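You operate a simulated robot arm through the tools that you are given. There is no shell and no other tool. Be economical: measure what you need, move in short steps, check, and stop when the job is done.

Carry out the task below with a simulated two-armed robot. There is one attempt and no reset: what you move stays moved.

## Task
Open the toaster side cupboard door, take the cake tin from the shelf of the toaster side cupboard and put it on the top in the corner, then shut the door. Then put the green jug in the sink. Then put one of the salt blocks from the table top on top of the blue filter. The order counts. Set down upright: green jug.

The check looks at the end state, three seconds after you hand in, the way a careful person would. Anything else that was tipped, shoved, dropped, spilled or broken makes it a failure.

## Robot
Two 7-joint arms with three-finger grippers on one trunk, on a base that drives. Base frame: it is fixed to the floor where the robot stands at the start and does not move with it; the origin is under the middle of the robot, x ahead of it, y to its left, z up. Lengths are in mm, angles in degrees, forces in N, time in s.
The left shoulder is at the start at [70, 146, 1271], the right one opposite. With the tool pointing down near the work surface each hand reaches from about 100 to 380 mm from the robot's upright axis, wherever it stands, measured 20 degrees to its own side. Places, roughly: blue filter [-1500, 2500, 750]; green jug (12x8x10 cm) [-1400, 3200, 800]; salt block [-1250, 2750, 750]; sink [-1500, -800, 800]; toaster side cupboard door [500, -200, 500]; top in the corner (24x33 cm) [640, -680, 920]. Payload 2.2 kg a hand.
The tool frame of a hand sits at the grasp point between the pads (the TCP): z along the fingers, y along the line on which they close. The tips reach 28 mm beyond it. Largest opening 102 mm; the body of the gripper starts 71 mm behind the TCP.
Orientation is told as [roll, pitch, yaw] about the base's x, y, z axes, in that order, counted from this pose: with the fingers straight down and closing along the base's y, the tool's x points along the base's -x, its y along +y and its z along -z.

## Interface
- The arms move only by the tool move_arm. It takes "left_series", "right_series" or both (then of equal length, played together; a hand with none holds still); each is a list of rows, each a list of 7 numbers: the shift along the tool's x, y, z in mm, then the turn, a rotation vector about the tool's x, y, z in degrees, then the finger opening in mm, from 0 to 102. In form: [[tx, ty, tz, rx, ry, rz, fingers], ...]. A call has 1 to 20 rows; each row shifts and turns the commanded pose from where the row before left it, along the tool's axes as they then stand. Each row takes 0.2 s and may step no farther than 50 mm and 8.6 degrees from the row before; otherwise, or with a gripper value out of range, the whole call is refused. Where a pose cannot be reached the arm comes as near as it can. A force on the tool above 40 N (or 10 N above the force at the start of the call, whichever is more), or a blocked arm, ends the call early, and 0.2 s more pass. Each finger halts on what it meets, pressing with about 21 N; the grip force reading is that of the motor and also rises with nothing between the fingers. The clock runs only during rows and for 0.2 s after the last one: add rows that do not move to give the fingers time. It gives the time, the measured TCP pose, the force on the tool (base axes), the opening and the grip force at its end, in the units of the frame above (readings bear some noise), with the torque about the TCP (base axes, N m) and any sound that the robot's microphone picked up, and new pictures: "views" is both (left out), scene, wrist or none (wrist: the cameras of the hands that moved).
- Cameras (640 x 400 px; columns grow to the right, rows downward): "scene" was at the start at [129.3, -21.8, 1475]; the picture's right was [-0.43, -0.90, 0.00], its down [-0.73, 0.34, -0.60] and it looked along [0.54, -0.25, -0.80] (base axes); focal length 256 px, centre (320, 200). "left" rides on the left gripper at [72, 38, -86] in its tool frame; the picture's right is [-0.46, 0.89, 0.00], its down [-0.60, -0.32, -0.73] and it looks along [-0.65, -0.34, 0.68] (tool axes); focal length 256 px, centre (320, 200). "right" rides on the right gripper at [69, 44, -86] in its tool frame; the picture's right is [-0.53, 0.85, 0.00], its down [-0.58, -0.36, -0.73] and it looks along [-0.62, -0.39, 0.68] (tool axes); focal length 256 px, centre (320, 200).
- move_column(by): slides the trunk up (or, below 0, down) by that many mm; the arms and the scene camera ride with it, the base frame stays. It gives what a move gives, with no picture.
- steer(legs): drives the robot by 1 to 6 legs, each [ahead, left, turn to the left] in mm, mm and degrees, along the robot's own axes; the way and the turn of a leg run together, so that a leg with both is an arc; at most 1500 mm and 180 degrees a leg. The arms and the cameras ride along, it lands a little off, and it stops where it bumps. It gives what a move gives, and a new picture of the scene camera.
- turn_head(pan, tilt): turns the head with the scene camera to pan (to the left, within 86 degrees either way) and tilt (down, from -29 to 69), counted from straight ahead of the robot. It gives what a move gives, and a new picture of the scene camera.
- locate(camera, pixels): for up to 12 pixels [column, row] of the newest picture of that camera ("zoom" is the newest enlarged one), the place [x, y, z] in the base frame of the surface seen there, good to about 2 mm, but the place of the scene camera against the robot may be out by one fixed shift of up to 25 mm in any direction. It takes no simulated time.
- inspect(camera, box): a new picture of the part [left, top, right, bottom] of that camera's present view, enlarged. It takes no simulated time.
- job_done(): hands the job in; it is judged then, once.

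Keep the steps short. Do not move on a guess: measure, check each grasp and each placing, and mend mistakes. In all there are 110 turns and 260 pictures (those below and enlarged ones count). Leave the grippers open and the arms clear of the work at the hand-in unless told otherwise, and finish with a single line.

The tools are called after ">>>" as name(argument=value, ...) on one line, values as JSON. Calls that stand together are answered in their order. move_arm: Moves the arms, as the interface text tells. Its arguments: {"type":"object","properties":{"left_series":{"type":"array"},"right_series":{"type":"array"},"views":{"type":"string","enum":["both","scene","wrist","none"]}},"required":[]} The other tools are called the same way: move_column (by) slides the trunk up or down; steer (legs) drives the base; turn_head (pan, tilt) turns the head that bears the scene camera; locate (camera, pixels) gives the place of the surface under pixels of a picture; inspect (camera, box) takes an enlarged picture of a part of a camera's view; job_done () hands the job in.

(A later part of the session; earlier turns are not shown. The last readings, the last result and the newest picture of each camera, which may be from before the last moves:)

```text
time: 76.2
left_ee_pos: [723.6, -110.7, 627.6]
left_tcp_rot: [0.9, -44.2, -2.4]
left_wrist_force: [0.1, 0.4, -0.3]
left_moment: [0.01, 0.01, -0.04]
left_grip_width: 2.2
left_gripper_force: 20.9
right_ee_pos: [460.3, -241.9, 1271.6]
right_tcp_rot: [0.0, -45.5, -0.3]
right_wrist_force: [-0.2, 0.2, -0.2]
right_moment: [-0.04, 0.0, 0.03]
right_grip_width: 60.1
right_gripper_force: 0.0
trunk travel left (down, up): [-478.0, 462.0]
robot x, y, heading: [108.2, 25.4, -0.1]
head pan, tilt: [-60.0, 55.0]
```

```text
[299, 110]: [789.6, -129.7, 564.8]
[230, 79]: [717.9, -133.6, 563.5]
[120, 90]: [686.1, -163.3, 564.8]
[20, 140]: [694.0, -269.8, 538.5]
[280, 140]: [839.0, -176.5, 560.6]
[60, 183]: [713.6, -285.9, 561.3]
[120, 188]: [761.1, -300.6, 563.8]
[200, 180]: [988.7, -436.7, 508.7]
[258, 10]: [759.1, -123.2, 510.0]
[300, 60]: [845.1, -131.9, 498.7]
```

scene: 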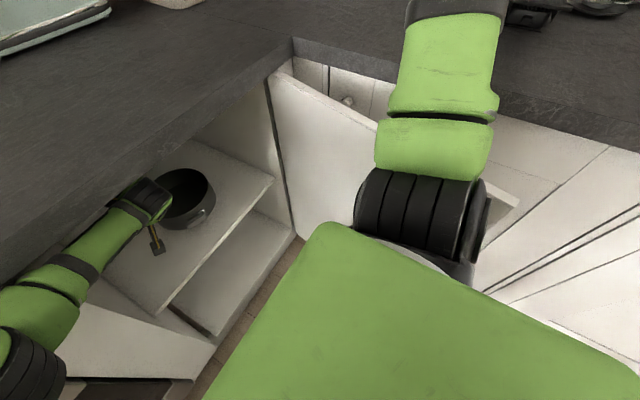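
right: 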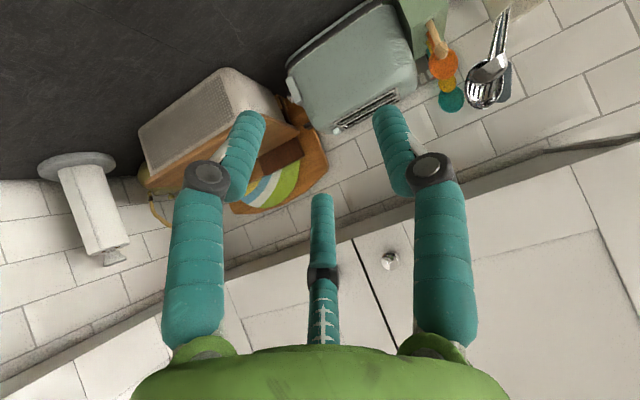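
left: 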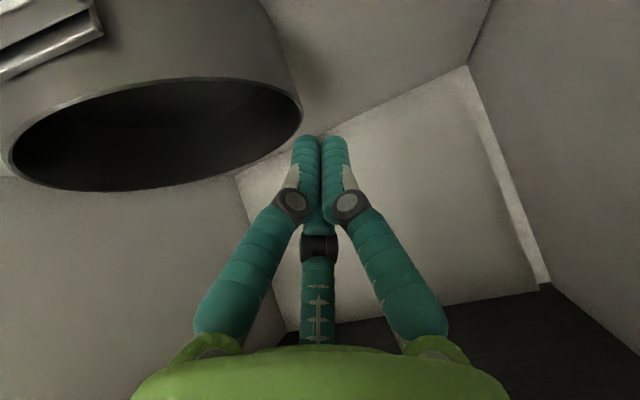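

Tin centre [759,-211], r 88. Backing off 180 mm, lowering the trunk 110 mm, then raising the hand and shifting it right so it can enter the tin from above.

>>> steer(legs=[[-180, 0, 0]])

>>> move_column(by=-110)

>>> move_arm(left_series=[[-17.5, -22.5, -17.5, 0, 0, 0, 0], [-17.5, -22.5, -17.5, 0, 0, 0, 0], [-17.5, -22.5, -17.5, 0, 0, 0, 0], [-17.5, -22.5, -17.5, 0, 0, 0, 0], [0, 0, 0, 0, 0, 0, 0]], views="scene")

```text
time: 77.7
left_ee_pos: [558.1, -104.7, 629.4]
left_tcp_rot: [0.8, -44.5, -1.8]
left_wrist_force: [-0.5, 0.1, 0.5]
left_moment: [-0.01, 0.0, 0.0]
left_grip_width: 2.4
left_gripper_force: 21.5
right_ee_pos: [295.1, -239.8, 1268.8]
right_tcp_rot: [0.1, -44.8, -0.2]
right_wrist_force: [-0.5, 0.6, -0.7]
right_moment: [0.01, 0.01, -0.02]
right_grip_width: 60.1
right_gripper_force: 0.0
trunk travel left (down, up): [-478.0, 462.0]
robot x, y, heading: [-71.1, 29.3, -0.1]
head pan, tilt: [-60.0, 55.0]
```

scene: 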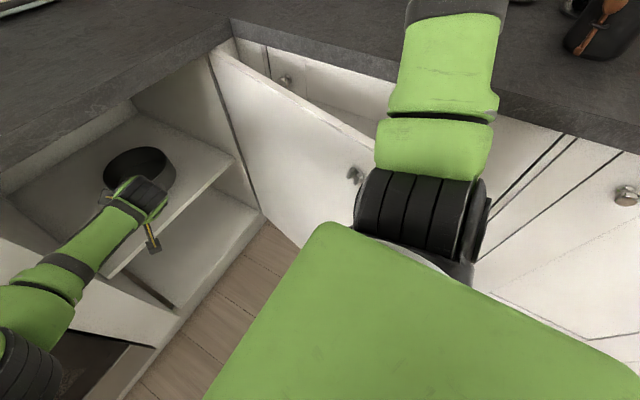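

```text
time: 79.2
left_ee_pos: [558.8, -103.7, 519.3]
left_tcp_rot: [0.9, -44.5, -1.8]
left_wrist_force: [1.0, -0.2, -0.5]
left_moment: [0.0, -0.01, -0.03]
left_grip_width: 1.9
left_gripper_force: 21.3
right_ee_pos: [295.7, -240.1, 1158.8]
right_tcp_rot: [0.1, -44.9, -0.1]
right_wrist_force: [0.2, -0.9, -0.6]
right_moment: [-0.02, -0.01, 0.01]
right_grip_width: 60.0
right_gripper_force: 0.1
trunk travel left (down, up): [-368.0, 572.0]
robot x, y, heading: [-69.1, 26.9, -0.0]
head pan, tilt: [-60.0, 55.0]
```

```text
time: 80.3
left_ee_pos: [552.9, -146.2, 595.4]
left_tcp_rot: [0.9, -44.5, -1.8]
left_wrist_force: [0.7, -0.1, -0.5]
left_moment: [0.0, 0.01, 0.02]
left_grip_width: 2.3
left_gripper_force: 21.6
left hand out of reach, approached as far as the arm can: row 2, 3, 4
right_ee_pos: [296.7, -240.7, 1158.8]
right_tcp_rot: [0.2, -44.9, -0.2]
right_wrist_force: [-0.4, -0.5, 0.0]
right_moment: [-0.02, -0.06, -0.02]
right_grip_width: 59.7
right_gripper_force: 0.1
trunk travel left (down, up): [-368.0, 572.0]
robot x, y, heading: [-68.5, 28.8, 0.0]
head pan, tilt: [-60.0, 55.0]
```

scene: 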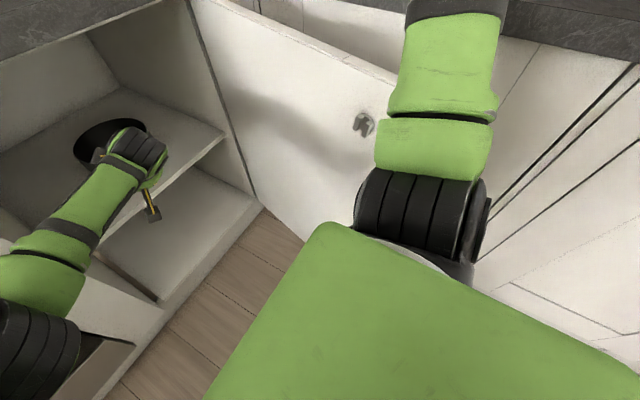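

The wrist dislikes straight-ahead at this lateral offset; yawing the hand 25° to the right in line with the forearm, and raising.

>>> move_arm(left_series=[[0, 0, 0, 5.9, 0, 5.9, 0], [0, 0, 0, 5.9, 0, 5.9, 0], [0, 0, 0, 5.9, 0, 5.9, 0], [-14, -20, -14, 0, 0, 0, 0], [-14, -20, -14, 0, 0, 0, 0], [0, 0, 0, 0, 0, 0, 0]], views="wrist")

```text
time: 81.8
left_ee_pos: [535.8, -181.7, 634.1]
left_tcp_rot: [0.5, -44.3, -26.6]
left_wrist_force: [0.2, 0.0, -0.9]
left_moment: [-0.03, -0.03, -0.02]
left_grip_width: 2.1
left_gripper_force: 21.1
right_ee_pos: [296.2, -239.6, 1158.9]
right_tcp_rot: [0.1, -44.9, -0.2]
right_wrist_force: [0.1, 0.6, 0.2]
right_moment: [0.02, -0.02, 0.0]
right_grip_width: 59.9
right_gripper_force: 0.0
trunk travel left (down, up): [-368.0, 572.0]
robot x, y, heading: [-72.1, 29.3, -0.0]
head pan, tilt: [-60.0, 55.0]
```

left: 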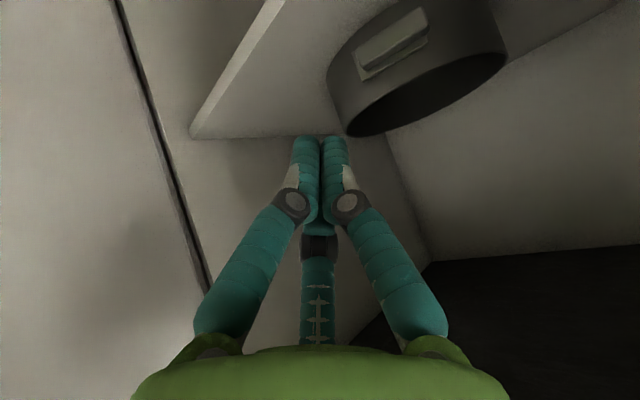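

Yaw −26.6°, clear of everything. Checking the right arm's place relative to the door before going in.

>>> locate(camera="scene", pixels=[[380, 145], [495, 90], [390, 100], [500, 20], [407, 20], [480, 215], [488, 190], [362, 205], [347, 55]])

```text
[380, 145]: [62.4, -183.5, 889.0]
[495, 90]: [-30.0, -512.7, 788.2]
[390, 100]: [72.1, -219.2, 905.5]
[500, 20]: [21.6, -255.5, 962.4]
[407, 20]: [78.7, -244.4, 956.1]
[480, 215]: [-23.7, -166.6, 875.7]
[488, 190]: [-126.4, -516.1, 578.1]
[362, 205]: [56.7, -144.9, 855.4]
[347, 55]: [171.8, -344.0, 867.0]
```

Right arm is well clear (y > −270). Driving ahead 185 mm, then lowering 85 mm into the tin.

>>> steer(legs=[[178, 0, 0]])

>>> inspect(camera="left", box=[0, 0, 640, 400])

```text
time: 83.4
left_ee_pos: [690.1, -184.5, 631.7]
left_tcp_rot: [0.3, -43.8, -27.6]
left_wrist_force: [-0.5, 0.0, 0.3]
left_moment: [-0.01, 0.02, -0.03]
left_grip_width: 2.2
left_gripper_force: 21.1
right_ee_pos: [456.9, -230.8, 1166.4]
right_tcp_rot: [-0.4, -45.7, 0.6]
right_wrist_force: [-0.1, -0.1, -0.5]
right_moment: [-0.02, 0.03, 0.01]
right_grip_width: 60.0
right_gripper_force: 0.0
trunk travel left (down, up): [-368.0, 572.0]
robot x, y, heading: [100.7, 30.3, 0.3]
head pan, tilt: [-60.0, 55.0]
stopped in leg 1: the robot was blocked; the commanded pose is now the measured one
```

scene: 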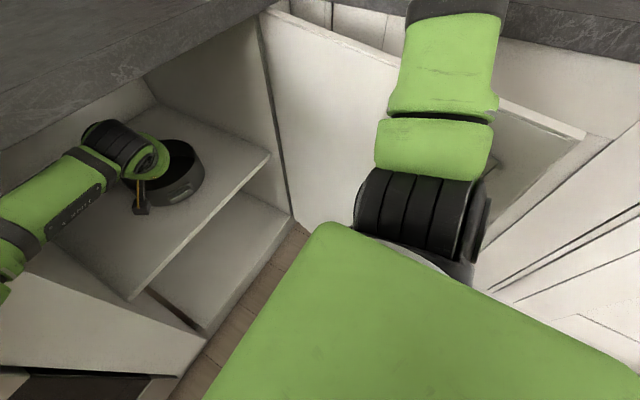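

```text
1.00 times, centred on (320, 200) of left (not enlarged: the box is as wide or as high as the picture)
```

zoom: 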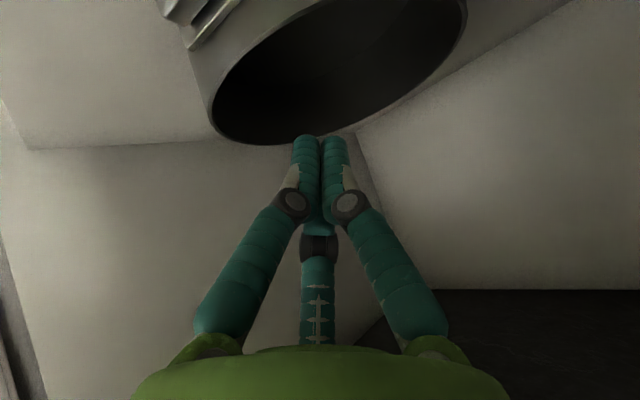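

Base is at its forward limit (~x=100). Extending the arm 35 mm instead.

>>> move_arm(left_series=[[-13, 8, 13, 0, 0, 0, 0], [-13, 8, 13, 0, 0, 0, 0], [0, 0, 0, 0, 0, 0, 0]], views="wrist")

```text
time: 84.2
left_ee_pos: [734.4, -196.7, 620.5]
left_tcp_rot: [0.2, -43.0, -28.1]
left_wrist_force: [0.4, -1.3, -0.3]
left_moment: [-0.03, -0.05, -0.01]
left_grip_width: 2.0
left_gripper_force: 20.6
right_ee_pos: [468.7, -241.7, 1158.1]
right_tcp_rot: [0.2, -45.1, -0.2]
right_wrist_force: [0.2, -0.1, 0.3]
right_moment: [0.02, 0.0, -0.03]
right_grip_width: 60.0
right_gripper_force: 0.0
trunk travel left (down, up): [-368.0, 572.0]
robot x, y, heading: [106.9, 32.9, -0.0]
head pan, tilt: [-60.0, 55.0]
```

left: 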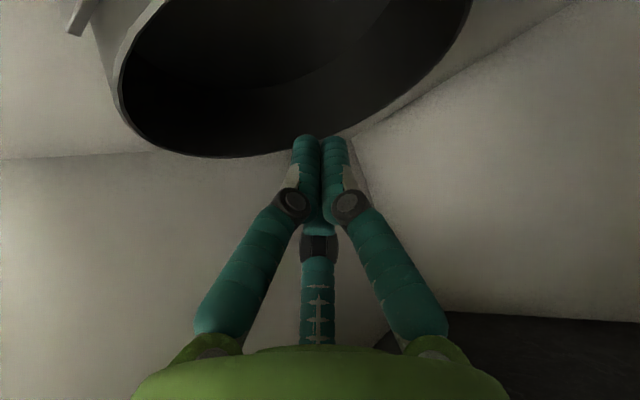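

Now over the tin's interior. Lowering 70 mm, then drawing back.

>>> move_column(by=-70)

>>> steer(legs=[[-60, 0, 0], [-60, 0, 0]])

>>> inspect(camera="left", box=[0, 0, 640, 400])

```text
time: 85.2
left_ee_pos: [733.9, -191.2, 553.9]
left_tcp_rot: [0.4, -43.2, -27.7]
left_wrist_force: [0.3, 0.3, 0.7]
left_moment: [-0.01, 0.03, 0.0]
left_grip_width: 2.2
left_gripper_force: 21.3
right_ee_pos: [463.9, -238.4, 1090.8]
right_tcp_rot: [0.2, -45.4, 0.2]
right_wrist_force: [-0.2, -0.1, 0.7]
right_moment: [-0.01, -0.01, 0.04]
right_grip_width: 60.0
right_gripper_force: 0.1
trunk travel left (down, up): [-298.0, 642.0]
robot x, y, heading: [102.0, 23.5, -0.1]
head pan, tilt: [-60.0, 55.0]
```

```text
time: 86.8
left_ee_pos: [617.5, -189.7, 550.2]
left_tcp_rot: [0.3, -43.1, -27.4]
left_wrist_force: [-0.1, 1.1, 0.8]
left_moment: [0.0, -0.01, 0.01]
left_grip_width: 2.4
left_gripper_force: 20.9
right_ee_pos: [350.6, -238.0, 1088.4]
right_tcp_rot: [-0.1, -45.1, 0.2]
right_wrist_force: [-0.4, 0.7, -0.2]
right_moment: [0.0, -0.04, 0.03]
right_grip_width: 59.9
right_gripper_force: 0.1
trunk travel left (down, up): [-298.0, 642.0]
robot x, y, heading: [-19.3, 26.0, -0.2]
head pan, tilt: [-60.0, 55.0]
```

scene: 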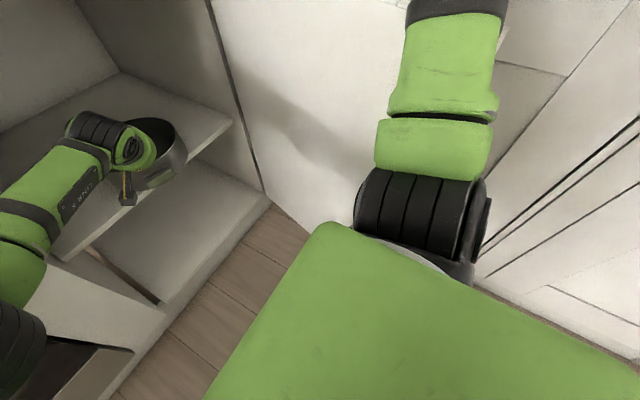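

```text
1.00 times, centred on (320, 200) of left (not enlarged: the box is as wide or as high as the picture)
```

zoom: 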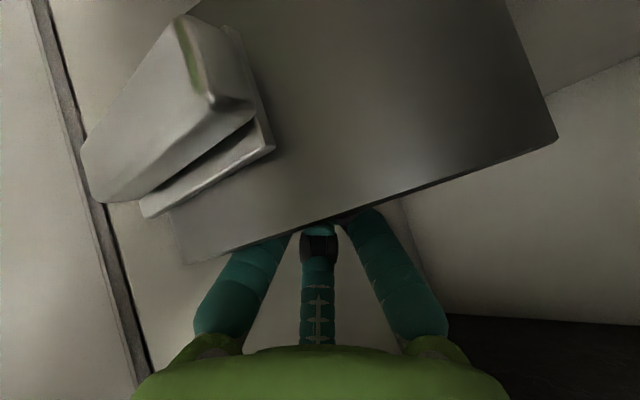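

The tin was drawn along nicely. Drawing it 35 mm more would still keep its centre well on the shelf; first lift out and measure.

>>> move_column(by=80)

>>> inspect(camera="left", box=[0, 0, 640, 400])

```text
time: 88.0
left_ee_pos: [618.3, -191.2, 629.5]
left_tcp_rot: [0.1, -43.0, -27.4]
left_wrist_force: [-0.3, -0.8, -0.2]
left_moment: [0.01, -0.01, 0.03]
left_grip_width: 2.0
left_gripper_force: 21.1
right_ee_pos: [350.5, -238.0, 1169.5]
right_tcp_rot: [0.0, -45.1, 0.2]
right_wrist_force: [0.5, 0.3, -1.7]
right_moment: [-0.02, 0.01, 0.02]
right_grip_width: 60.2
right_gripper_force: 0.0
trunk travel left (down, up): [-378.0, 562.0]
robot x, y, heading: [-14.6, 29.0, 0.3]
head pan, tilt: [-60.0, 55.0]
```

```text
1.00 times, centred on (320, 200) of left (not enlarged: the box is as wide or as high as the picture)
```

zoom: 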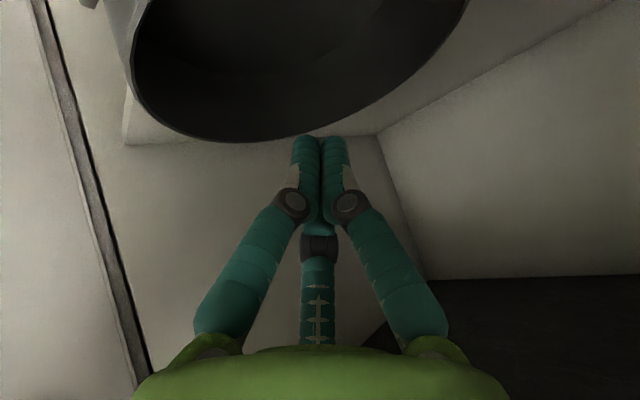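

>>> locate(camera="zoom", pixels=[[462, 20], [440, 50], [410, 80], [370, 108], [320, 133], [250, 141], [180, 122], [140, 90], [133, 40], [127, 140]])

```text
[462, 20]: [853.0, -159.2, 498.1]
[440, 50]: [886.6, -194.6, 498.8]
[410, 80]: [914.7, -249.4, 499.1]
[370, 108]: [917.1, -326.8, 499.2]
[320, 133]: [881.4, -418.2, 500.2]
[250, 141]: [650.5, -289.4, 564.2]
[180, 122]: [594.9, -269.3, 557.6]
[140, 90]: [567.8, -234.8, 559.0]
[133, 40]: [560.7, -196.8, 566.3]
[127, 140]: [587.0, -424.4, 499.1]
```

Tin centre now [649,-203], 62 mm behind the shelf edge – stable. Steepening the hand to 60° with yaw −20° and opening 36 mm.

>>> move_arm(left_series=[[0, 0, 0, -2.6, 6.5, -2.6, 36], [0, 0, 0, -2.6, 6.5, -2.6, 36], [0, 0, 0, 0, 3, 0, 36], [0, 0, 0, 0, 0, 0, 36]], views="none")

>>> steer(legs=[[75, 0, 0]])

```text
time: 89.0
left_ee_pos: [602.6, -148.1, 612.1]
left_tcp_rot: [0.9, -30.2, -22.2]
left_wrist_force: [-0.1, 0.1, -0.8]
left_moment: [-0.03, 0.03, 0.0]
left_grip_width: 36.2
left_gripper_force: 0.1
left hand out of reach, approached as far as the arm can: row 1, 2
right_ee_pos: [350.4, -237.3, 1168.2]
right_tcp_rot: [0.0, -45.0, 0.3]
right_wrist_force: [0.2, 0.7, -0.6]
right_moment: [-0.03, -0.01, -0.02]
right_grip_width: 59.9
right_gripper_force: 0.1
trunk travel left (down, up): [-378.0, 562.0]
robot x, y, heading: [-18.8, 28.0, -0.1]
head pan, tilt: [-60.0, 55.0]
```

```text
time: 90.0
left_ee_pos: [679.1, -147.6, 611.8]
left_tcp_rot: [0.8, -30.2, -22.3]
left_wrist_force: [0.9, 0.8, 0.1]
left_moment: [-0.02, 0.02, 0.0]
left_grip_width: 35.8
left_gripper_force: 0.1
right_ee_pos: [425.8, -236.4, 1169.6]
right_tcp_rot: [0.0, -45.0, 0.1]
right_wrist_force: [0.6, -0.4, -0.6]
right_moment: [0.01, -0.01, 0.02]
right_grip_width: 59.9
right_gripper_force: 0.0
trunk travel left (down, up): [-378.0, 562.0]
robot x, y, heading: [59.5, 23.0, 0.2]
head pan, tilt: [-60.0, 55.0]
```

scene: 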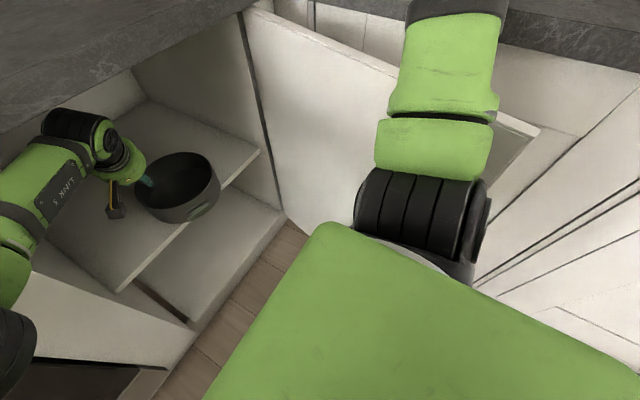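

>>> move_arm(left_series=[[9, 18.5, -5, 0, 0, 0, 36], [0, 0, 0, 0, 0, 0, 36]], views="wrist")

>>> inspect(camera="scene", box=[80, 100, 240, 240])

```text
time: 90.6
left_ee_pos: [676.7, -126.9, 613.6]
left_tcp_rot: [0.9, -30.3, -22.4]
left_wrist_force: [-0.7, 0.2, 0.0]
left_moment: [0.04, 0.02, -0.01]
left_grip_width: 35.8
left_gripper_force: 0.1
right_ee_pos: [426.1, -236.4, 1169.6]
right_tcp_rot: [0.1, -45.0, 0.1]
right_wrist_force: [-0.4, -0.1, -0.4]
right_moment: [0.01, -0.03, 0.01]
right_grip_width: 59.9
right_gripper_force: 0.1
trunk travel left (down, up): [-378.0, 562.0]
robot x, y, heading: [63.4, 27.5, 0.3]
head pan, tilt: [-60.0, 55.0]
```

left: 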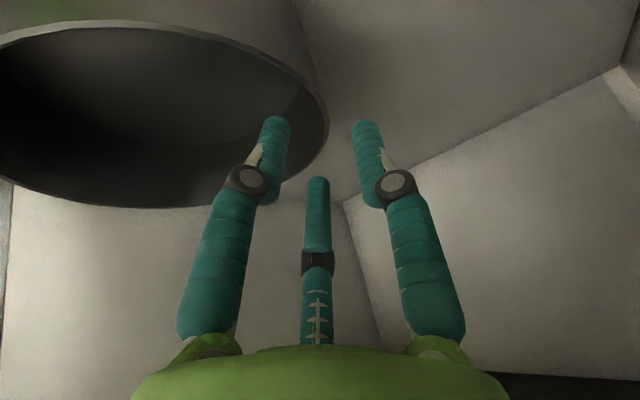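

```text
2.86 times, centred on (160, 170) of scene
```

zoom: 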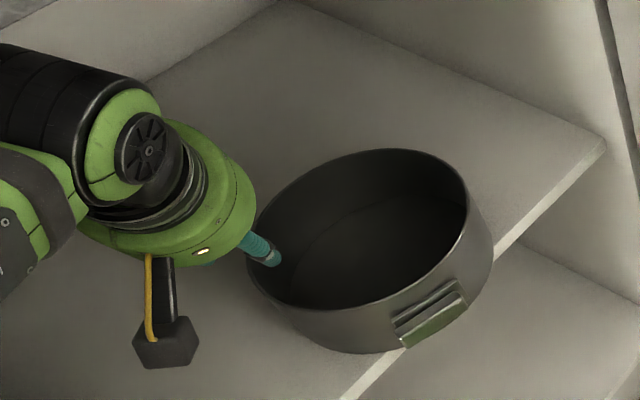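

>>> locate(camera="left", pixels=[[327, 125], [322, 160], [300, 185], [310, 95], [270, 60], [150, 25], [120, 205], [275, 125], [318, 182], [365, 130], [250, 195]])

```text
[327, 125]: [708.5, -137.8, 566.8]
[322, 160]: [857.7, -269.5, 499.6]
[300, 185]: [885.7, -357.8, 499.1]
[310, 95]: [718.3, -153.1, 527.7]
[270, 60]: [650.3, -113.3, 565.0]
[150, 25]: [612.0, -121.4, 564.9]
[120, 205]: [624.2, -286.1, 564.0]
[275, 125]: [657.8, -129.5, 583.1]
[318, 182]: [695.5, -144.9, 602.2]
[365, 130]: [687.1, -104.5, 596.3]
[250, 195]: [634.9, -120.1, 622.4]
```

Tips A and C lie inside the rim, B outside (tin centre [646,-200]). Shifting 4 mm inward and descending 60 mm, then closing.

>>> move_arm(left_series=[[0, -4, 0, 0, 0, 0, 36], [10, 0, 17.3, 0, 0, 0, 36], [10, 0, 17.3, 0, 0, 0, 36], [10, 0, 17.3, 0, 0, 0, 36], [0, 0, 0, 0, 0, 0, 36]], views="wrist")

```text
time: 91.8
left_ee_pos: [675.3, -130.5, 552.9]
left_tcp_rot: [0.9, -30.2, -22.2]
left_wrist_force: [0.1, 0.2, -0.2]
left_moment: [-0.03, -0.01, 0.0]
left_grip_width: 35.8
left_gripper_force: 0.0
right_ee_pos: [424.8, -235.4, 1168.4]
right_tcp_rot: [0.0, -44.9, 0.1]
right_wrist_force: [-0.3, 0.6, -0.3]
right_moment: [0.01, 0.04, 0.02]
right_grip_width: 60.1
right_gripper_force: 0.0
trunk travel left (down, up): [-378.0, 562.0]
robot x, y, heading: [57.5, 25.5, 0.3]
head pan, tilt: [-60.0, 55.0]
```

left: 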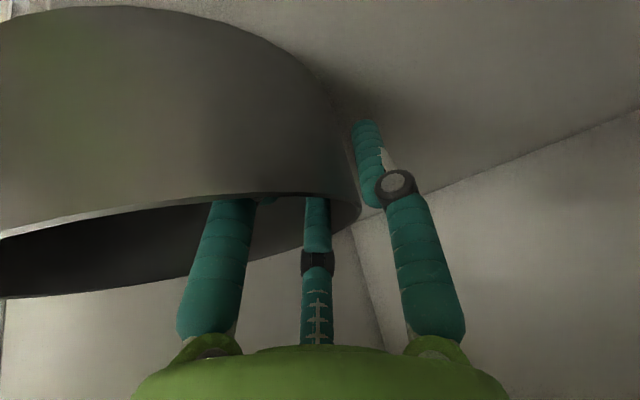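

A and C are inside, B is outside, no contact force. Closing.

>>> move_arm(left_series=[[0, 0, 0, 0, 0, 0, 20], [0, 0, 0, 0, 0, 0, 10], [0, 0, 0, 0, 0, 0, 0], [0, 0, 0, 0, 0, 0, 0], [0, 0, 0, 0, 0, 0, 0]], views="wrist")

>>> inspect(camera="scene", box=[80, 100, 240, 240])

```text
time: 93.0
left_ee_pos: [675.0, -128.9, 552.6]
left_tcp_rot: [0.9, -30.3, -22.3]
left_wrist_force: [-1.8, 1.1, 2.4]
left_moment: [-0.39, 0.39, -0.27]
left_grip_width: 19.3
left_gripper_force: 20.4
right_ee_pos: [424.5, -237.4, 1169.9]
right_tcp_rot: [0.0, -45.1, 0.1]
right_wrist_force: [0.1, 0.7, -0.1]
right_moment: [0.0, 0.0, -0.03]
right_grip_width: 60.3
right_gripper_force: 0.0
trunk travel left (down, up): [-378.0, 562.0]
robot x, y, heading: [57.5, 25.2, 0.0]
head pan, tilt: [-60.0, 55.0]
```

left: 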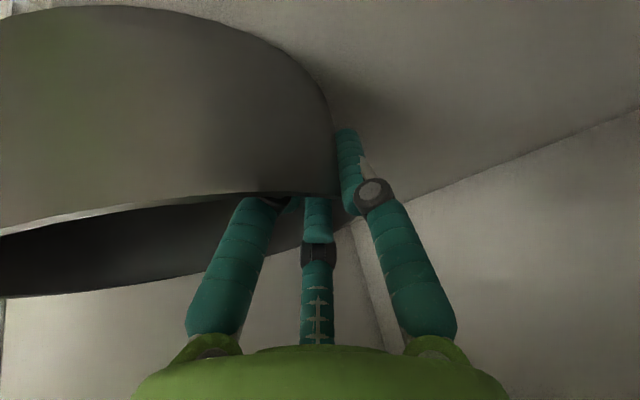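

```text
2.86 times, centred on (160, 170) of scene
```

zoom: 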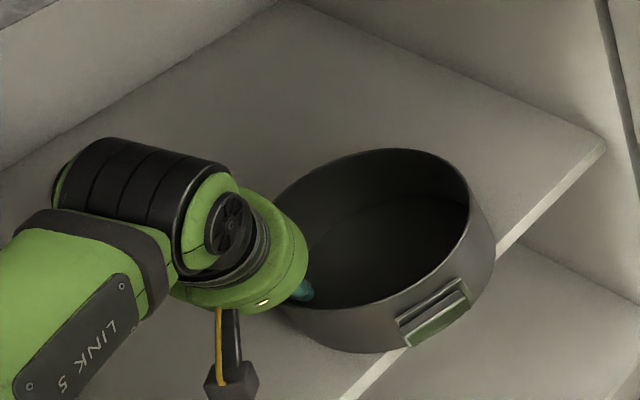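

Gripped (19.3 mm, motor 20 N). Lifting 45 mm with the trunk and checking how the tin hangs.

>>> move_column(by=45)

>>> inspect(camera="scene", box=[60, 80, 260, 240])

>>> inspect(camera="left", box=[0, 0, 640, 400])

```text
time: 93.9
left_ee_pos: [676.4, -129.6, 598.2]
left_tcp_rot: [0.9, -30.1, -22.3]
left_wrist_force: [-0.1, 0.3, -2.1]
left_moment: [0.18, -0.06, 0.0]
left_grip_width: 10.9
left_gripper_force: 20.8
right_ee_pos: [425.7, -237.0, 1213.7]
right_tcp_rot: [0.0, -45.0, 0.2]
right_wrist_force: [-0.6, 0.6, 0.9]
right_moment: [-0.01, 0.0, 0.0]
right_grip_width: 59.9
right_gripper_force: 0.0
trunk travel left (down, up): [-423.0, 517.0]
robot x, y, heading: [57.3, 29.2, 0.1]
head pan, tilt: [-60.0, 55.0]
```

```text
2.50 times, centred on (160, 160) of scene
```

zoom: 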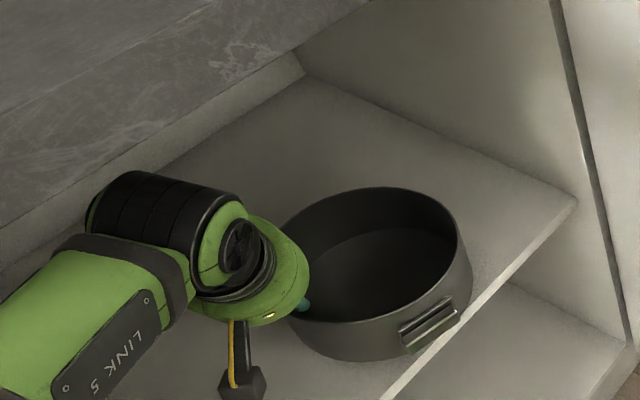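

```text
1.00 times, centred on (320, 200) of left (not enlarged: the box is as wide or as high as the picture)
```

zoom: 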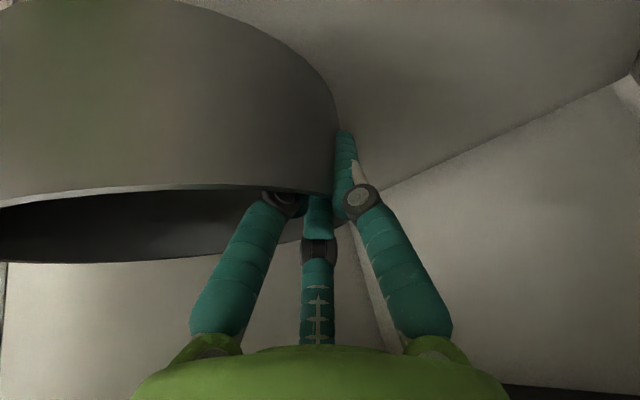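

The tin hangs level, weight ≈2 N. Backing out of the cupboard with it, then looking at the base and the corner.

>>> steer(legs=[[-150, 0, 0], [-200, 0, 0]])

>>> move_column(by=440)

>>> turn_head(pan=-20, tilt=55)

```text
time: 96.4
left_ee_pos: [326.4, -131.0, 597.8]
left_tcp_rot: [0.8, -30.2, -22.3]
left_wrist_force: [-1.0, -0.1, -2.1]
left_moment: [0.13, -0.08, 0.02]
left_grip_width: 10.5
left_gripper_force: 20.8
right_ee_pos: [75.9, -237.8, 1214.3]
right_tcp_rot: [-0.1, -45.1, 0.3]
right_wrist_force: [0.1, 0.1, -0.6]
right_moment: [-0.04, 0.0, 0.03]
right_grip_width: 59.9
right_gripper_force: 0.1
trunk travel left (down, up): [-423.0, 517.0]
robot x, y, heading: [-289.6, 27.8, 0.1]
head pan, tilt: [-60.0, 55.0]
```

scene: 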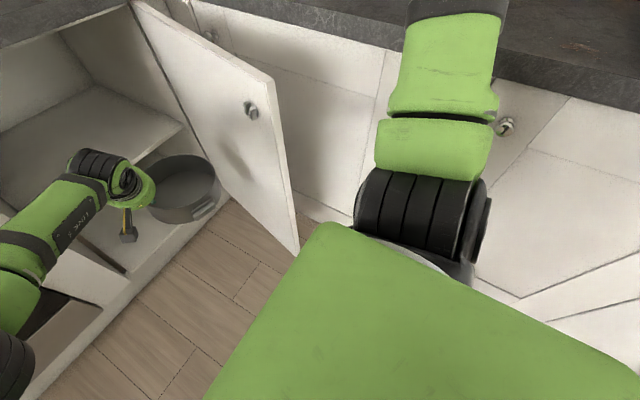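

```text
refused: 440 is not a number from -400 to 400
```

```text
time: 97.5
left_ee_pos: [325.5, -130.8, 597.3]
left_tcp_rot: [0.9, -30.3, -22.3]
left_wrist_force: [-0.3, -0.5, -3.3]
left_moment: [0.15, -0.08, 0.0]
left_grip_width: 10.3
left_gripper_force: 20.7
right_ee_pos: [76.6, -237.6, 1213.7]
right_tcp_rot: [0.0, -45.0, 0.3]
right_wrist_force: [-0.1, -0.7, -0.1]
right_moment: [0.0, 0.0, -0.02]
right_grip_width: 60.3
right_gripper_force: 0.1
trunk travel left (down, up): [-423.0, 517.0]
robot x, y, heading: [-294.2, 30.6, 0.2]
head pan, tilt: [-20.0, 55.0]
```

scene: 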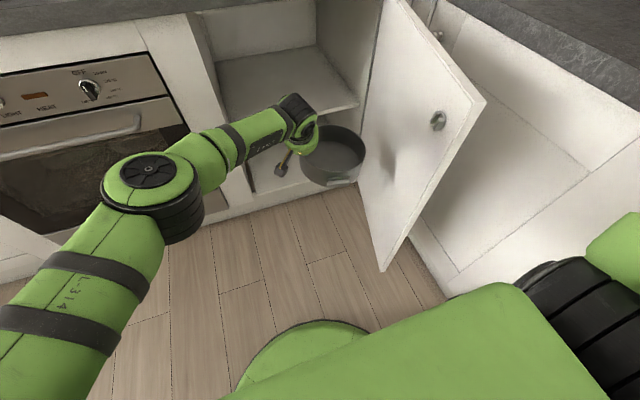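

>>> locate(camera="scene", pixels=[[322, 322], [280, 335], [368, 332], [300, 345], [484, 100], [385, 268], [230, 215], [440, 285]])

>>> move_column(by=400)

>>> turn_head(pan=-45, tilt=35)

```text
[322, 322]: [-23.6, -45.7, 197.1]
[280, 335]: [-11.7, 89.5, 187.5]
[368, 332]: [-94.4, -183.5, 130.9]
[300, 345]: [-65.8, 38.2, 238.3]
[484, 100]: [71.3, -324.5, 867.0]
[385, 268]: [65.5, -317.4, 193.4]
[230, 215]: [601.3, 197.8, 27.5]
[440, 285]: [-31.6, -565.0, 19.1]
```

```text
time: 101.3
left_ee_pos: [326.7, -130.1, 997.4]
left_tcp_rot: [1.0, -30.3, -22.2]
left_wrist_force: [-0.8, -0.4, -3.2]
left_moment: [0.19, -0.1, 0.0]
left_grip_width: 10.1
left_gripper_force: 21.6
right_ee_pos: [77.6, -237.9, 1613.8]
right_tcp_rot: [0.0, -45.0, 0.2]
right_wrist_force: [0.6, 0.6, 0.8]
right_moment: [0.02, -0.05, -0.01]
right_grip_width: 60.2
right_gripper_force: 0.0
trunk travel left (down, up): [-823.0, 117.0]
robot x, y, heading: [-291.1, 25.5, 0.1]
head pan, tilt: [-20.0, 55.0]
```

```text
time: 102.2
left_ee_pos: [326.8, -131.3, 996.0]
left_tcp_rot: [0.9, -30.3, -22.3]
left_wrist_force: [0.7, 1.0, -2.9]
left_moment: [0.17, -0.09, -0.03]
left_grip_width: 10.2
left_gripper_force: 20.7
right_ee_pos: [75.6, -237.5, 1613.7]
right_tcp_rot: [-0.1, -45.1, 0.3]
right_wrist_force: [-0.3, 0.2, -0.9]
right_moment: [0.03, 0.01, 0.0]
right_grip_width: 60.1
right_gripper_force: 0.0
trunk travel left (down, up): [-823.0, 117.0]
robot x, y, heading: [-290.6, 26.2, -0.0]
head pan, tilt: [-45.0, 35.0]
```

scene: 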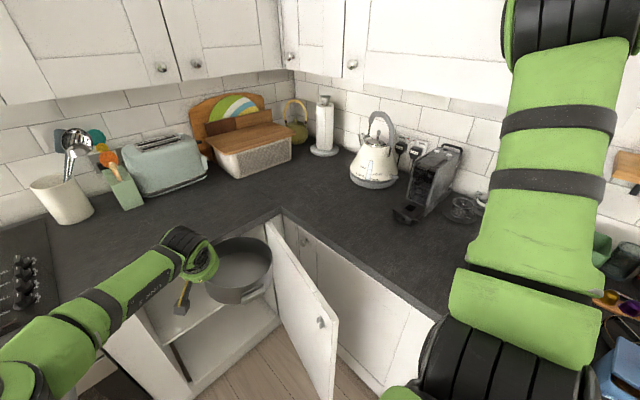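

Base radius ≈275. Tin hangs fine, bottom ≈943, above the counter. Driving: ahead to x≈100, then turn right 57°, watching the path.

>>> steer(legs=[[390, 0, 0], [0, 0, -30]])

```text
time: 106.2
left_ee_pos: [559.8, -416.2, 997.1]
left_tcp_rot: [0.8, -30.3, -52.2]
left_wrist_force: [-0.4, 0.1, -2.1]
left_moment: [0.13, -0.09, 0.01]
left_grip_width: 10.2
left_gripper_force: 21.5
right_ee_pos: [289.1, -383.5, 1614.4]
right_tcp_rot: [-0.1, -45.1, -29.6]
right_wrist_force: [-0.6, 0.8, 0.6]
right_moment: [0.0, 0.02, -0.02]
right_grip_width: 60.2
right_gripper_force: 0.2
trunk travel left (down, up): [-823.0, 117.0]
robot x, y, heading: [103.0, 30.1, -29.5]
head pan, tilt: [-45.0, 35.0]
```

scene: 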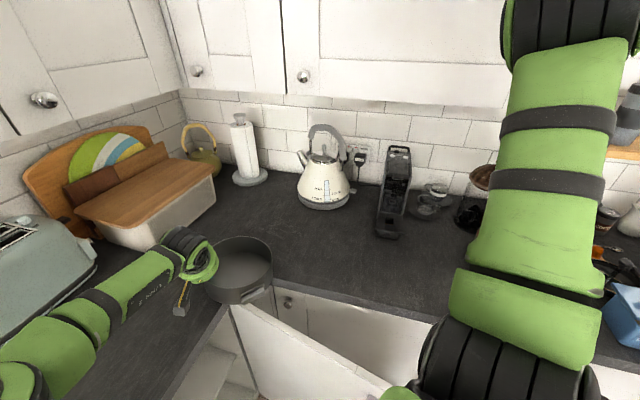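

Good. Measuring obstacles around the corner area.

>>> locate(camera="scene", pixels=[[148, 250], [215, 195], [205, 170], [250, 183], [325, 205], [385, 238], [300, 230], [280, 288], [215, 310], [240, 290], [240, 245], [250, 205]])

```text
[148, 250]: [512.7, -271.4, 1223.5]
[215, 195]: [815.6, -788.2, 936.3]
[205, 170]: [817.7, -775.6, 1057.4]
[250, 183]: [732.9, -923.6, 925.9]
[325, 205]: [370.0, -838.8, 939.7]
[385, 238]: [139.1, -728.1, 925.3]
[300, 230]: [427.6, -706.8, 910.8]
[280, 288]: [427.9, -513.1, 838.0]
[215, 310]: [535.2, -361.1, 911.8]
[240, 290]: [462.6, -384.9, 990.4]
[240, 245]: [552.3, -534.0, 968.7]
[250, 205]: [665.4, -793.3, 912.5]
```

Turning the remaining 27°, then swinging the hand toward the robot's middle line.

>>> steer(legs=[[0, 0, -27]])

>>> move_arm(left_series=[[-6, 41, -10.4, 0, 0, 0, 0], [-6, 41, -10.4, 0, 0, 0, 0], [-6, 41, -10.4, 0, 0, 0, 0], [-6, 41, -10.4, 0, 0, 0, 0], [-6, 41, -10.4, 0, 0, 0, 0], [0, 0, 0, -3.67, 0, -6.35, 0], [0, 0, 0, -3.67, 0, -6.35, 0], [0, 0, 0, -3.67, 0, -6.35, 0], [0, 0, 0, 0, 0, 0, 0]], views="scene")

```text
time: 107.9
left_ee_pos: [305.1, -574.8, 996.9]
left_tcp_rot: [0.8, -30.2, -79.3]
left_wrist_force: [0.7, 0.2, -2.5]
left_moment: [0.0, -0.18, -0.02]
left_grip_width: 9.9
left_gripper_force: 21.5
right_ee_pos: [79.7, -424.2, 1613.9]
right_tcp_rot: [0.0, -45.0, -56.8]
right_wrist_force: [0.7, 1.2, -0.4]
right_moment: [-0.01, 0.02, -0.03]
right_grip_width: 60.1
right_gripper_force: 0.0
trunk travel left (down, up): [-823.0, 117.0]
robot x, y, heading: [107.2, 29.6, -56.8]
head pan, tilt: [-45.0, 35.0]
```

scene: 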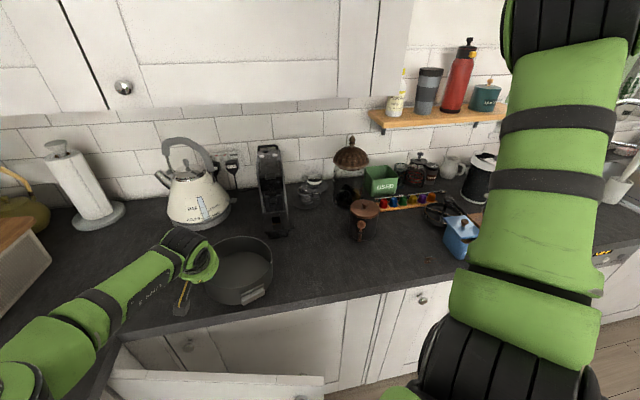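

```text
time: 109.9
left_ee_pos: [504.5, -535.2, 1060.0]
left_tcp_rot: [0.8, -30.5, -57.1]
left_wrist_force: [0.1, 0.3, -2.4]
left_moment: [0.1, -0.19, 0.01]
left_grip_width: 10.2
left_gripper_force: 20.7
right_ee_pos: [79.0, -422.7, 1613.7]
right_tcp_rot: [0.0, -45.0, -56.8]
right_wrist_force: [0.5, -0.1, -0.1]
right_moment: [0.01, 0.01, -0.03]
right_grip_width: 60.2
right_gripper_force: 0.1
trunk travel left (down, up): [-823.0, 117.0]
robot x, y, heading: [101.6, 31.7, -56.8]
head pan, tilt: [-45.0, 35.0]
```

scene: 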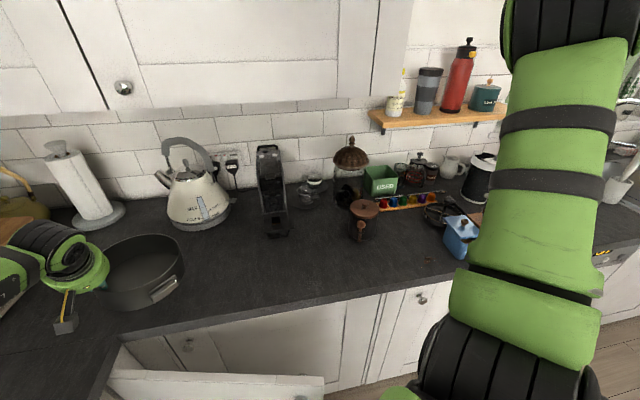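

Tin now at ≈[440,-577]. Driving ahead 148, left 71 in the robot's frame toward the corner.

>>> steer(legs=[[70, 71, 0], [70, 0, 0]])

>>> turn_head(pan=5, tilt=45)

```text
time: 111.7
left_ee_pos: [632.8, -606.4, 1066.7]
left_tcp_rot: [0.8, -31.2, -57.4]
left_wrist_force: [-1.1, 0.5, -1.7]
left_moment: [0.06, -0.19, -0.01]
left_grip_width: 10.1
left_gripper_force: 21.1
right_ee_pos: [203.8, -489.9, 1616.9]
right_tcp_rot: [0.1, -45.7, -56.8]
right_wrist_force: [-1.1, 1.6, -0.3]
right_moment: [-0.08, -0.1, 0.0]
right_grip_width: 60.0
right_gripper_force: 0.0
trunk travel left (down, up): [-823.0, 117.0]
robot x, y, heading: [239.5, -51.9, -56.9]
head pan, tilt: [-45.0, 35.0]
```

scene: 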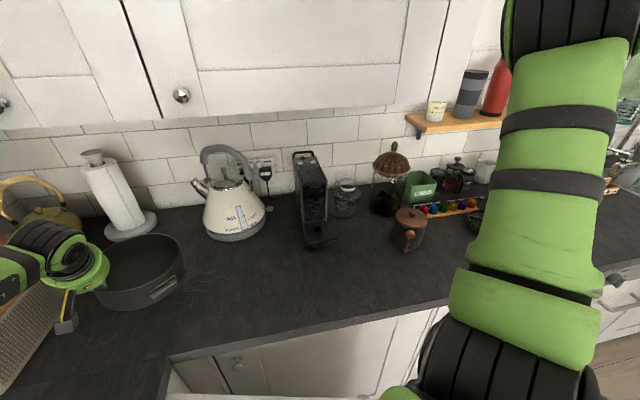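

```text
time: 112.9
left_ee_pos: [638.8, -611.8, 1060.8]
left_tcp_rot: [0.7, -30.6, -57.3]
left_wrist_force: [0.0, 0.8, -1.5]
left_moment: [0.1, -0.15, -0.01]
left_grip_width: 9.7
left_gripper_force: 21.7
right_ee_pos: [211.3, -497.2, 1615.3]
right_tcp_rot: [0.0, -45.2, -56.8]
right_wrist_force: [0.3, 0.3, 0.1]
right_moment: [-0.03, -0.01, 0.0]
right_grip_width: 60.0
right_gripper_force: 0.1
trunk travel left (down, up): [-823.0, 117.0]
robot x, y, heading: [235.9, -48.0, -57.0]
head pan, tilt: [5.0, 45.0]
```

scene: 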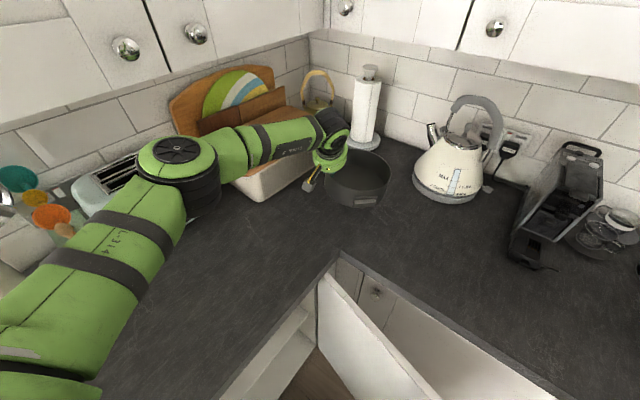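

Elbow is near the toaster; checking clearances before lowering.

>>> locate(camera="scene", pixels=[[178, 150], [200, 210], [215, 170], [130, 175], [100, 205], [270, 195], [300, 175], [355, 205], [360, 155], [390, 175], [270, 140], [310, 170]])

>>> inspect(camera="left", box=[0, 0, 640, 400])

>>> inspect(camera="scene", box=[60, 60, 420, 285])

```text
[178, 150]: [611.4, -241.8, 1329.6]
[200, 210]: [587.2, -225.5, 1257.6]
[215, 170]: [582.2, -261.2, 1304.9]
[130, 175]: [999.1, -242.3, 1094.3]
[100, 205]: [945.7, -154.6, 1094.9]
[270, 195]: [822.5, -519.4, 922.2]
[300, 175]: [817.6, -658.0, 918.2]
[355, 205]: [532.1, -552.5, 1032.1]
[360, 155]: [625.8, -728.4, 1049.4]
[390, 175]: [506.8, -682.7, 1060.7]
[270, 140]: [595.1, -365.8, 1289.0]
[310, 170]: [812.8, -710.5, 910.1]
```

```text
1.00 times, centred on (320, 200) of left (not enlarged: the box is as wide or as high as the picture)
```

zoom: 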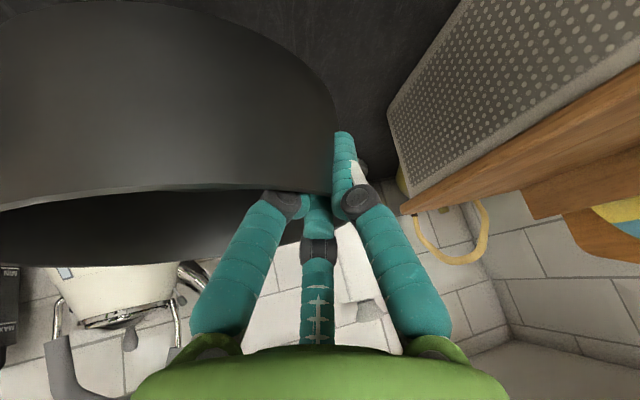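

```text
1.78 times, centred on (240, 172) of scene
```

zoom: 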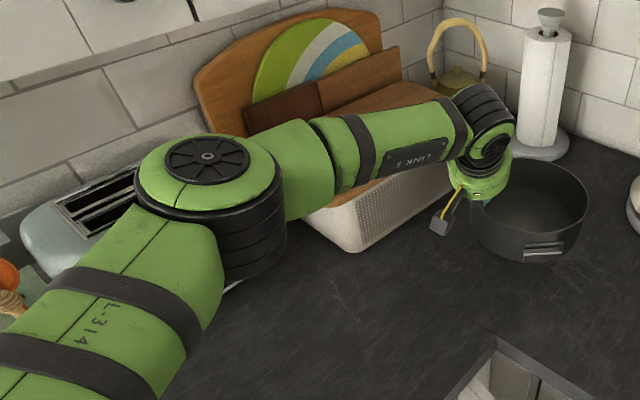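

Elbow and forearm are clear of toaster and bin. Shifting the tin 50 mm in +x, then checking.

>>> move_arm(left_series=[[-12, 21, 7, 0, 0, 0, 0], [-12, 21, 7, 0, 0, 0, 0], [0, 0, 0, 0, 0, 0, 0]], views="none")

>>> move_column(by=-70)

>>> inspect(camera="scene", box=[180, 60, 460, 235])

```text
time: 113.7
left_ee_pos: [689.4, -614.0, 1061.3]
left_tcp_rot: [0.7, -30.5, -57.3]
left_wrist_force: [0.0, 0.4, -2.1]
left_moment: [0.12, -0.13, -0.02]
left_grip_width: 10.3
left_gripper_force: 21.4
right_ee_pos: [212.7, -500.8, 1614.7]
right_tcp_rot: [0.2, -45.1, -56.9]
right_wrist_force: [-0.7, 0.3, 0.0]
right_moment: [-0.01, -0.04, 0.0]
right_grip_width: 60.0
right_gripper_force: 0.0
trunk travel left (down, up): [-823.0, 117.0]
robot x, y, heading: [238.2, -51.2, -56.9]
head pan, tilt: [5.0, 45.0]
```

```text
time: 114.8
left_ee_pos: [689.8, -613.8, 991.4]
left_tcp_rot: [0.8, -30.6, -57.3]
left_wrist_force: [-0.7, -0.5, -1.9]
left_moment: [0.1, -0.15, 0.0]
left_grip_width: 9.7
left_gripper_force: 21.3
right_ee_pos: [212.3, -499.2, 1544.4]
right_tcp_rot: [0.0, -45.1, -56.9]
right_wrist_force: [-0.2, 0.7, -0.4]
right_moment: [-0.01, 0.01, 0.01]
right_grip_width: 60.2
right_gripper_force: 0.0
trunk travel left (down, up): [-753.0, 187.0]
robot x, y, heading: [237.8, -50.4, -56.9]
head pan, tilt: [5.0, 45.0]
```

```text
2.29 times, centred on (320, 148) of scene
```

zoom: 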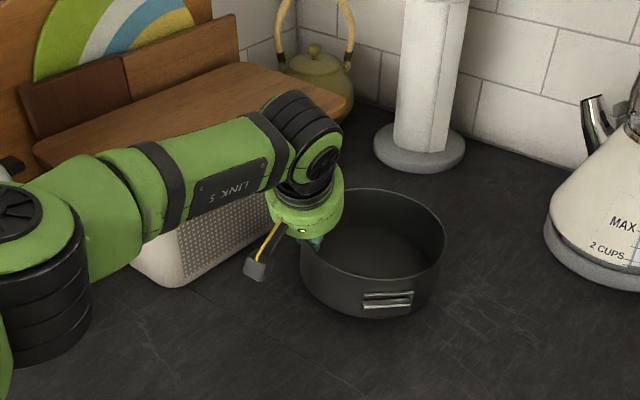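

Clear. Lowering 25 mm, then the final few mm by arm while watching force.

>>> move_column(by=-24)

>>> move_arm(left_series=[[2, 0, 3.5, 0, 0, 0, 0], [1, 0, 1.7, 0, 0, 0, 0], [0, 0, 0, 0, 0, 0, 0]], views="wrist")

```text
time: 115.5
left_ee_pos: [689.5, -612.8, 969.3]
left_tcp_rot: [0.6, -30.7, -57.1]
left_wrist_force: [1.6, 3.2, 8.1]
left_moment: [0.13, 1.19, -0.29]
left_grip_width: 10.1
left_gripper_force: 21.1
right_ee_pos: [213.7, -497.9, 1520.5]
right_tcp_rot: [0.0, -45.2, -56.8]
right_wrist_force: [-0.5, -0.4, -0.6]
right_moment: [-0.01, 0.01, -0.01]
right_grip_width: 60.0
right_gripper_force: 0.0
trunk travel left (down, up): [-729.0, 211.0]
robot x, y, heading: [238.3, -46.7, -57.1]
head pan, tilt: [5.0, 45.0]
```

```text
time: 116.2
left_ee_pos: [690.9, -610.9, 968.8]
left_tcp_rot: [0.6, -31.1, -57.1]
left_wrist_force: [7.4, 2.7, 25.5]
left_moment: [1.11, 1.92, -0.43]
left_grip_width: 10.6
left_gripper_force: 20.9
right_ee_pos: [212.9, -494.1, 1521.8]
right_tcp_rot: [-0.1, -45.4, -56.7]
right_wrist_force: [-0.2, -0.5, -0.3]
right_moment: [-0.02, -0.04, 0.02]
right_grip_width: 59.8
right_gripper_force: 0.1
trunk travel left (down, up): [-729.0, 211.0]
robot x, y, heading: [234.0, -50.6, -56.9]
head pan, tilt: [5.0, 45.0]
```

left: 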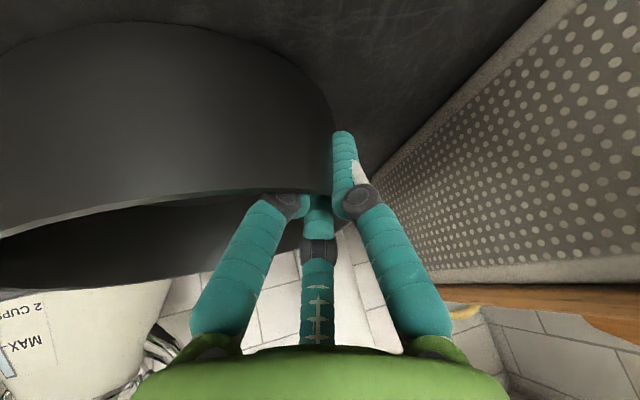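

The tin stands on the counter (25 N). Relieving 4 mm, opening gently to 36, then lifting straight up.

>>> move_arm(left_series=[[-2, 0, -3.5, 0, 0, 0, 0], [0, 0, 0, 0, 0, 0, 14], [0, 0, 0, 0, 0, 0, 20], [0, 0, 0, 0, 0, 0, 30], [0, 0, 0, 0, 0, 0, 34], [0, 0, 0, 0, 0, 0, 34]], views="wrist")

>>> move_column(by=100)

>>> inspect(camera="scene", box=[180, 60, 460, 235])

```text
time: 117.7
left_ee_pos: [688.4, -613.1, 965.1]
left_tcp_rot: [0.6, -30.4, -57.3]
left_wrist_force: [-0.7, 0.1, 0.2]
left_moment: [0.0, 0.02, -0.03]
left_grip_width: 34.0
left_gripper_force: 0.0
right_ee_pos: [212.7, -498.9, 1519.9]
right_tcp_rot: [0.0, -45.2, -56.8]
right_wrist_force: [0.1, 0.1, -0.1]
right_moment: [0.01, 0.0, -0.03]
right_grip_width: 60.0
right_gripper_force: 0.0
trunk travel left (down, up): [-729.0, 211.0]
robot x, y, heading: [236.1, -45.6, -56.9]
head pan, tilt: [5.0, 45.0]
```

left: 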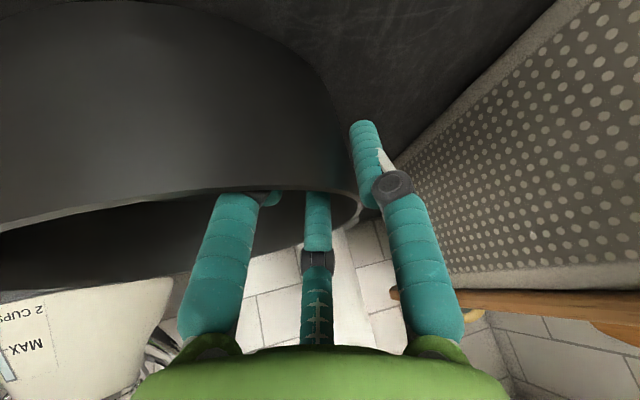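

```text
time: 119.0
left_ee_pos: [689.4, -612.6, 1065.4]
left_tcp_rot: [0.7, -30.5, -57.2]
left_wrist_force: [0.4, 0.6, 0.2]
left_moment: [0.0, 0.04, 0.0]
left_grip_width: 34.1
left_gripper_force: 0.0
right_ee_pos: [213.2, -500.7, 1621.5]
right_tcp_rot: [0.0, -45.2, -56.8]
right_wrist_force: [0.4, 0.3, -0.2]
right_moment: [-0.01, 0.0, -0.03]
right_grip_width: 60.1
right_gripper_force: 0.2
trunk travel left (down, up): [-829.0, 111.0]
robot x, y, heading: [238.9, -49.9, -56.9]
head pan, tilt: [5.0, 45.0]
```

```text
2.29 times, centred on (320, 148) of scene
```

zoom: 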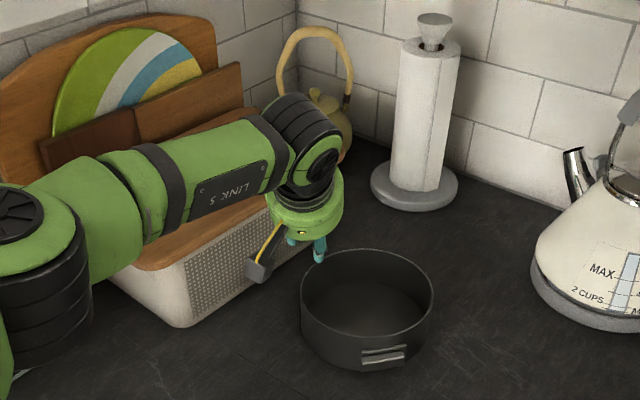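

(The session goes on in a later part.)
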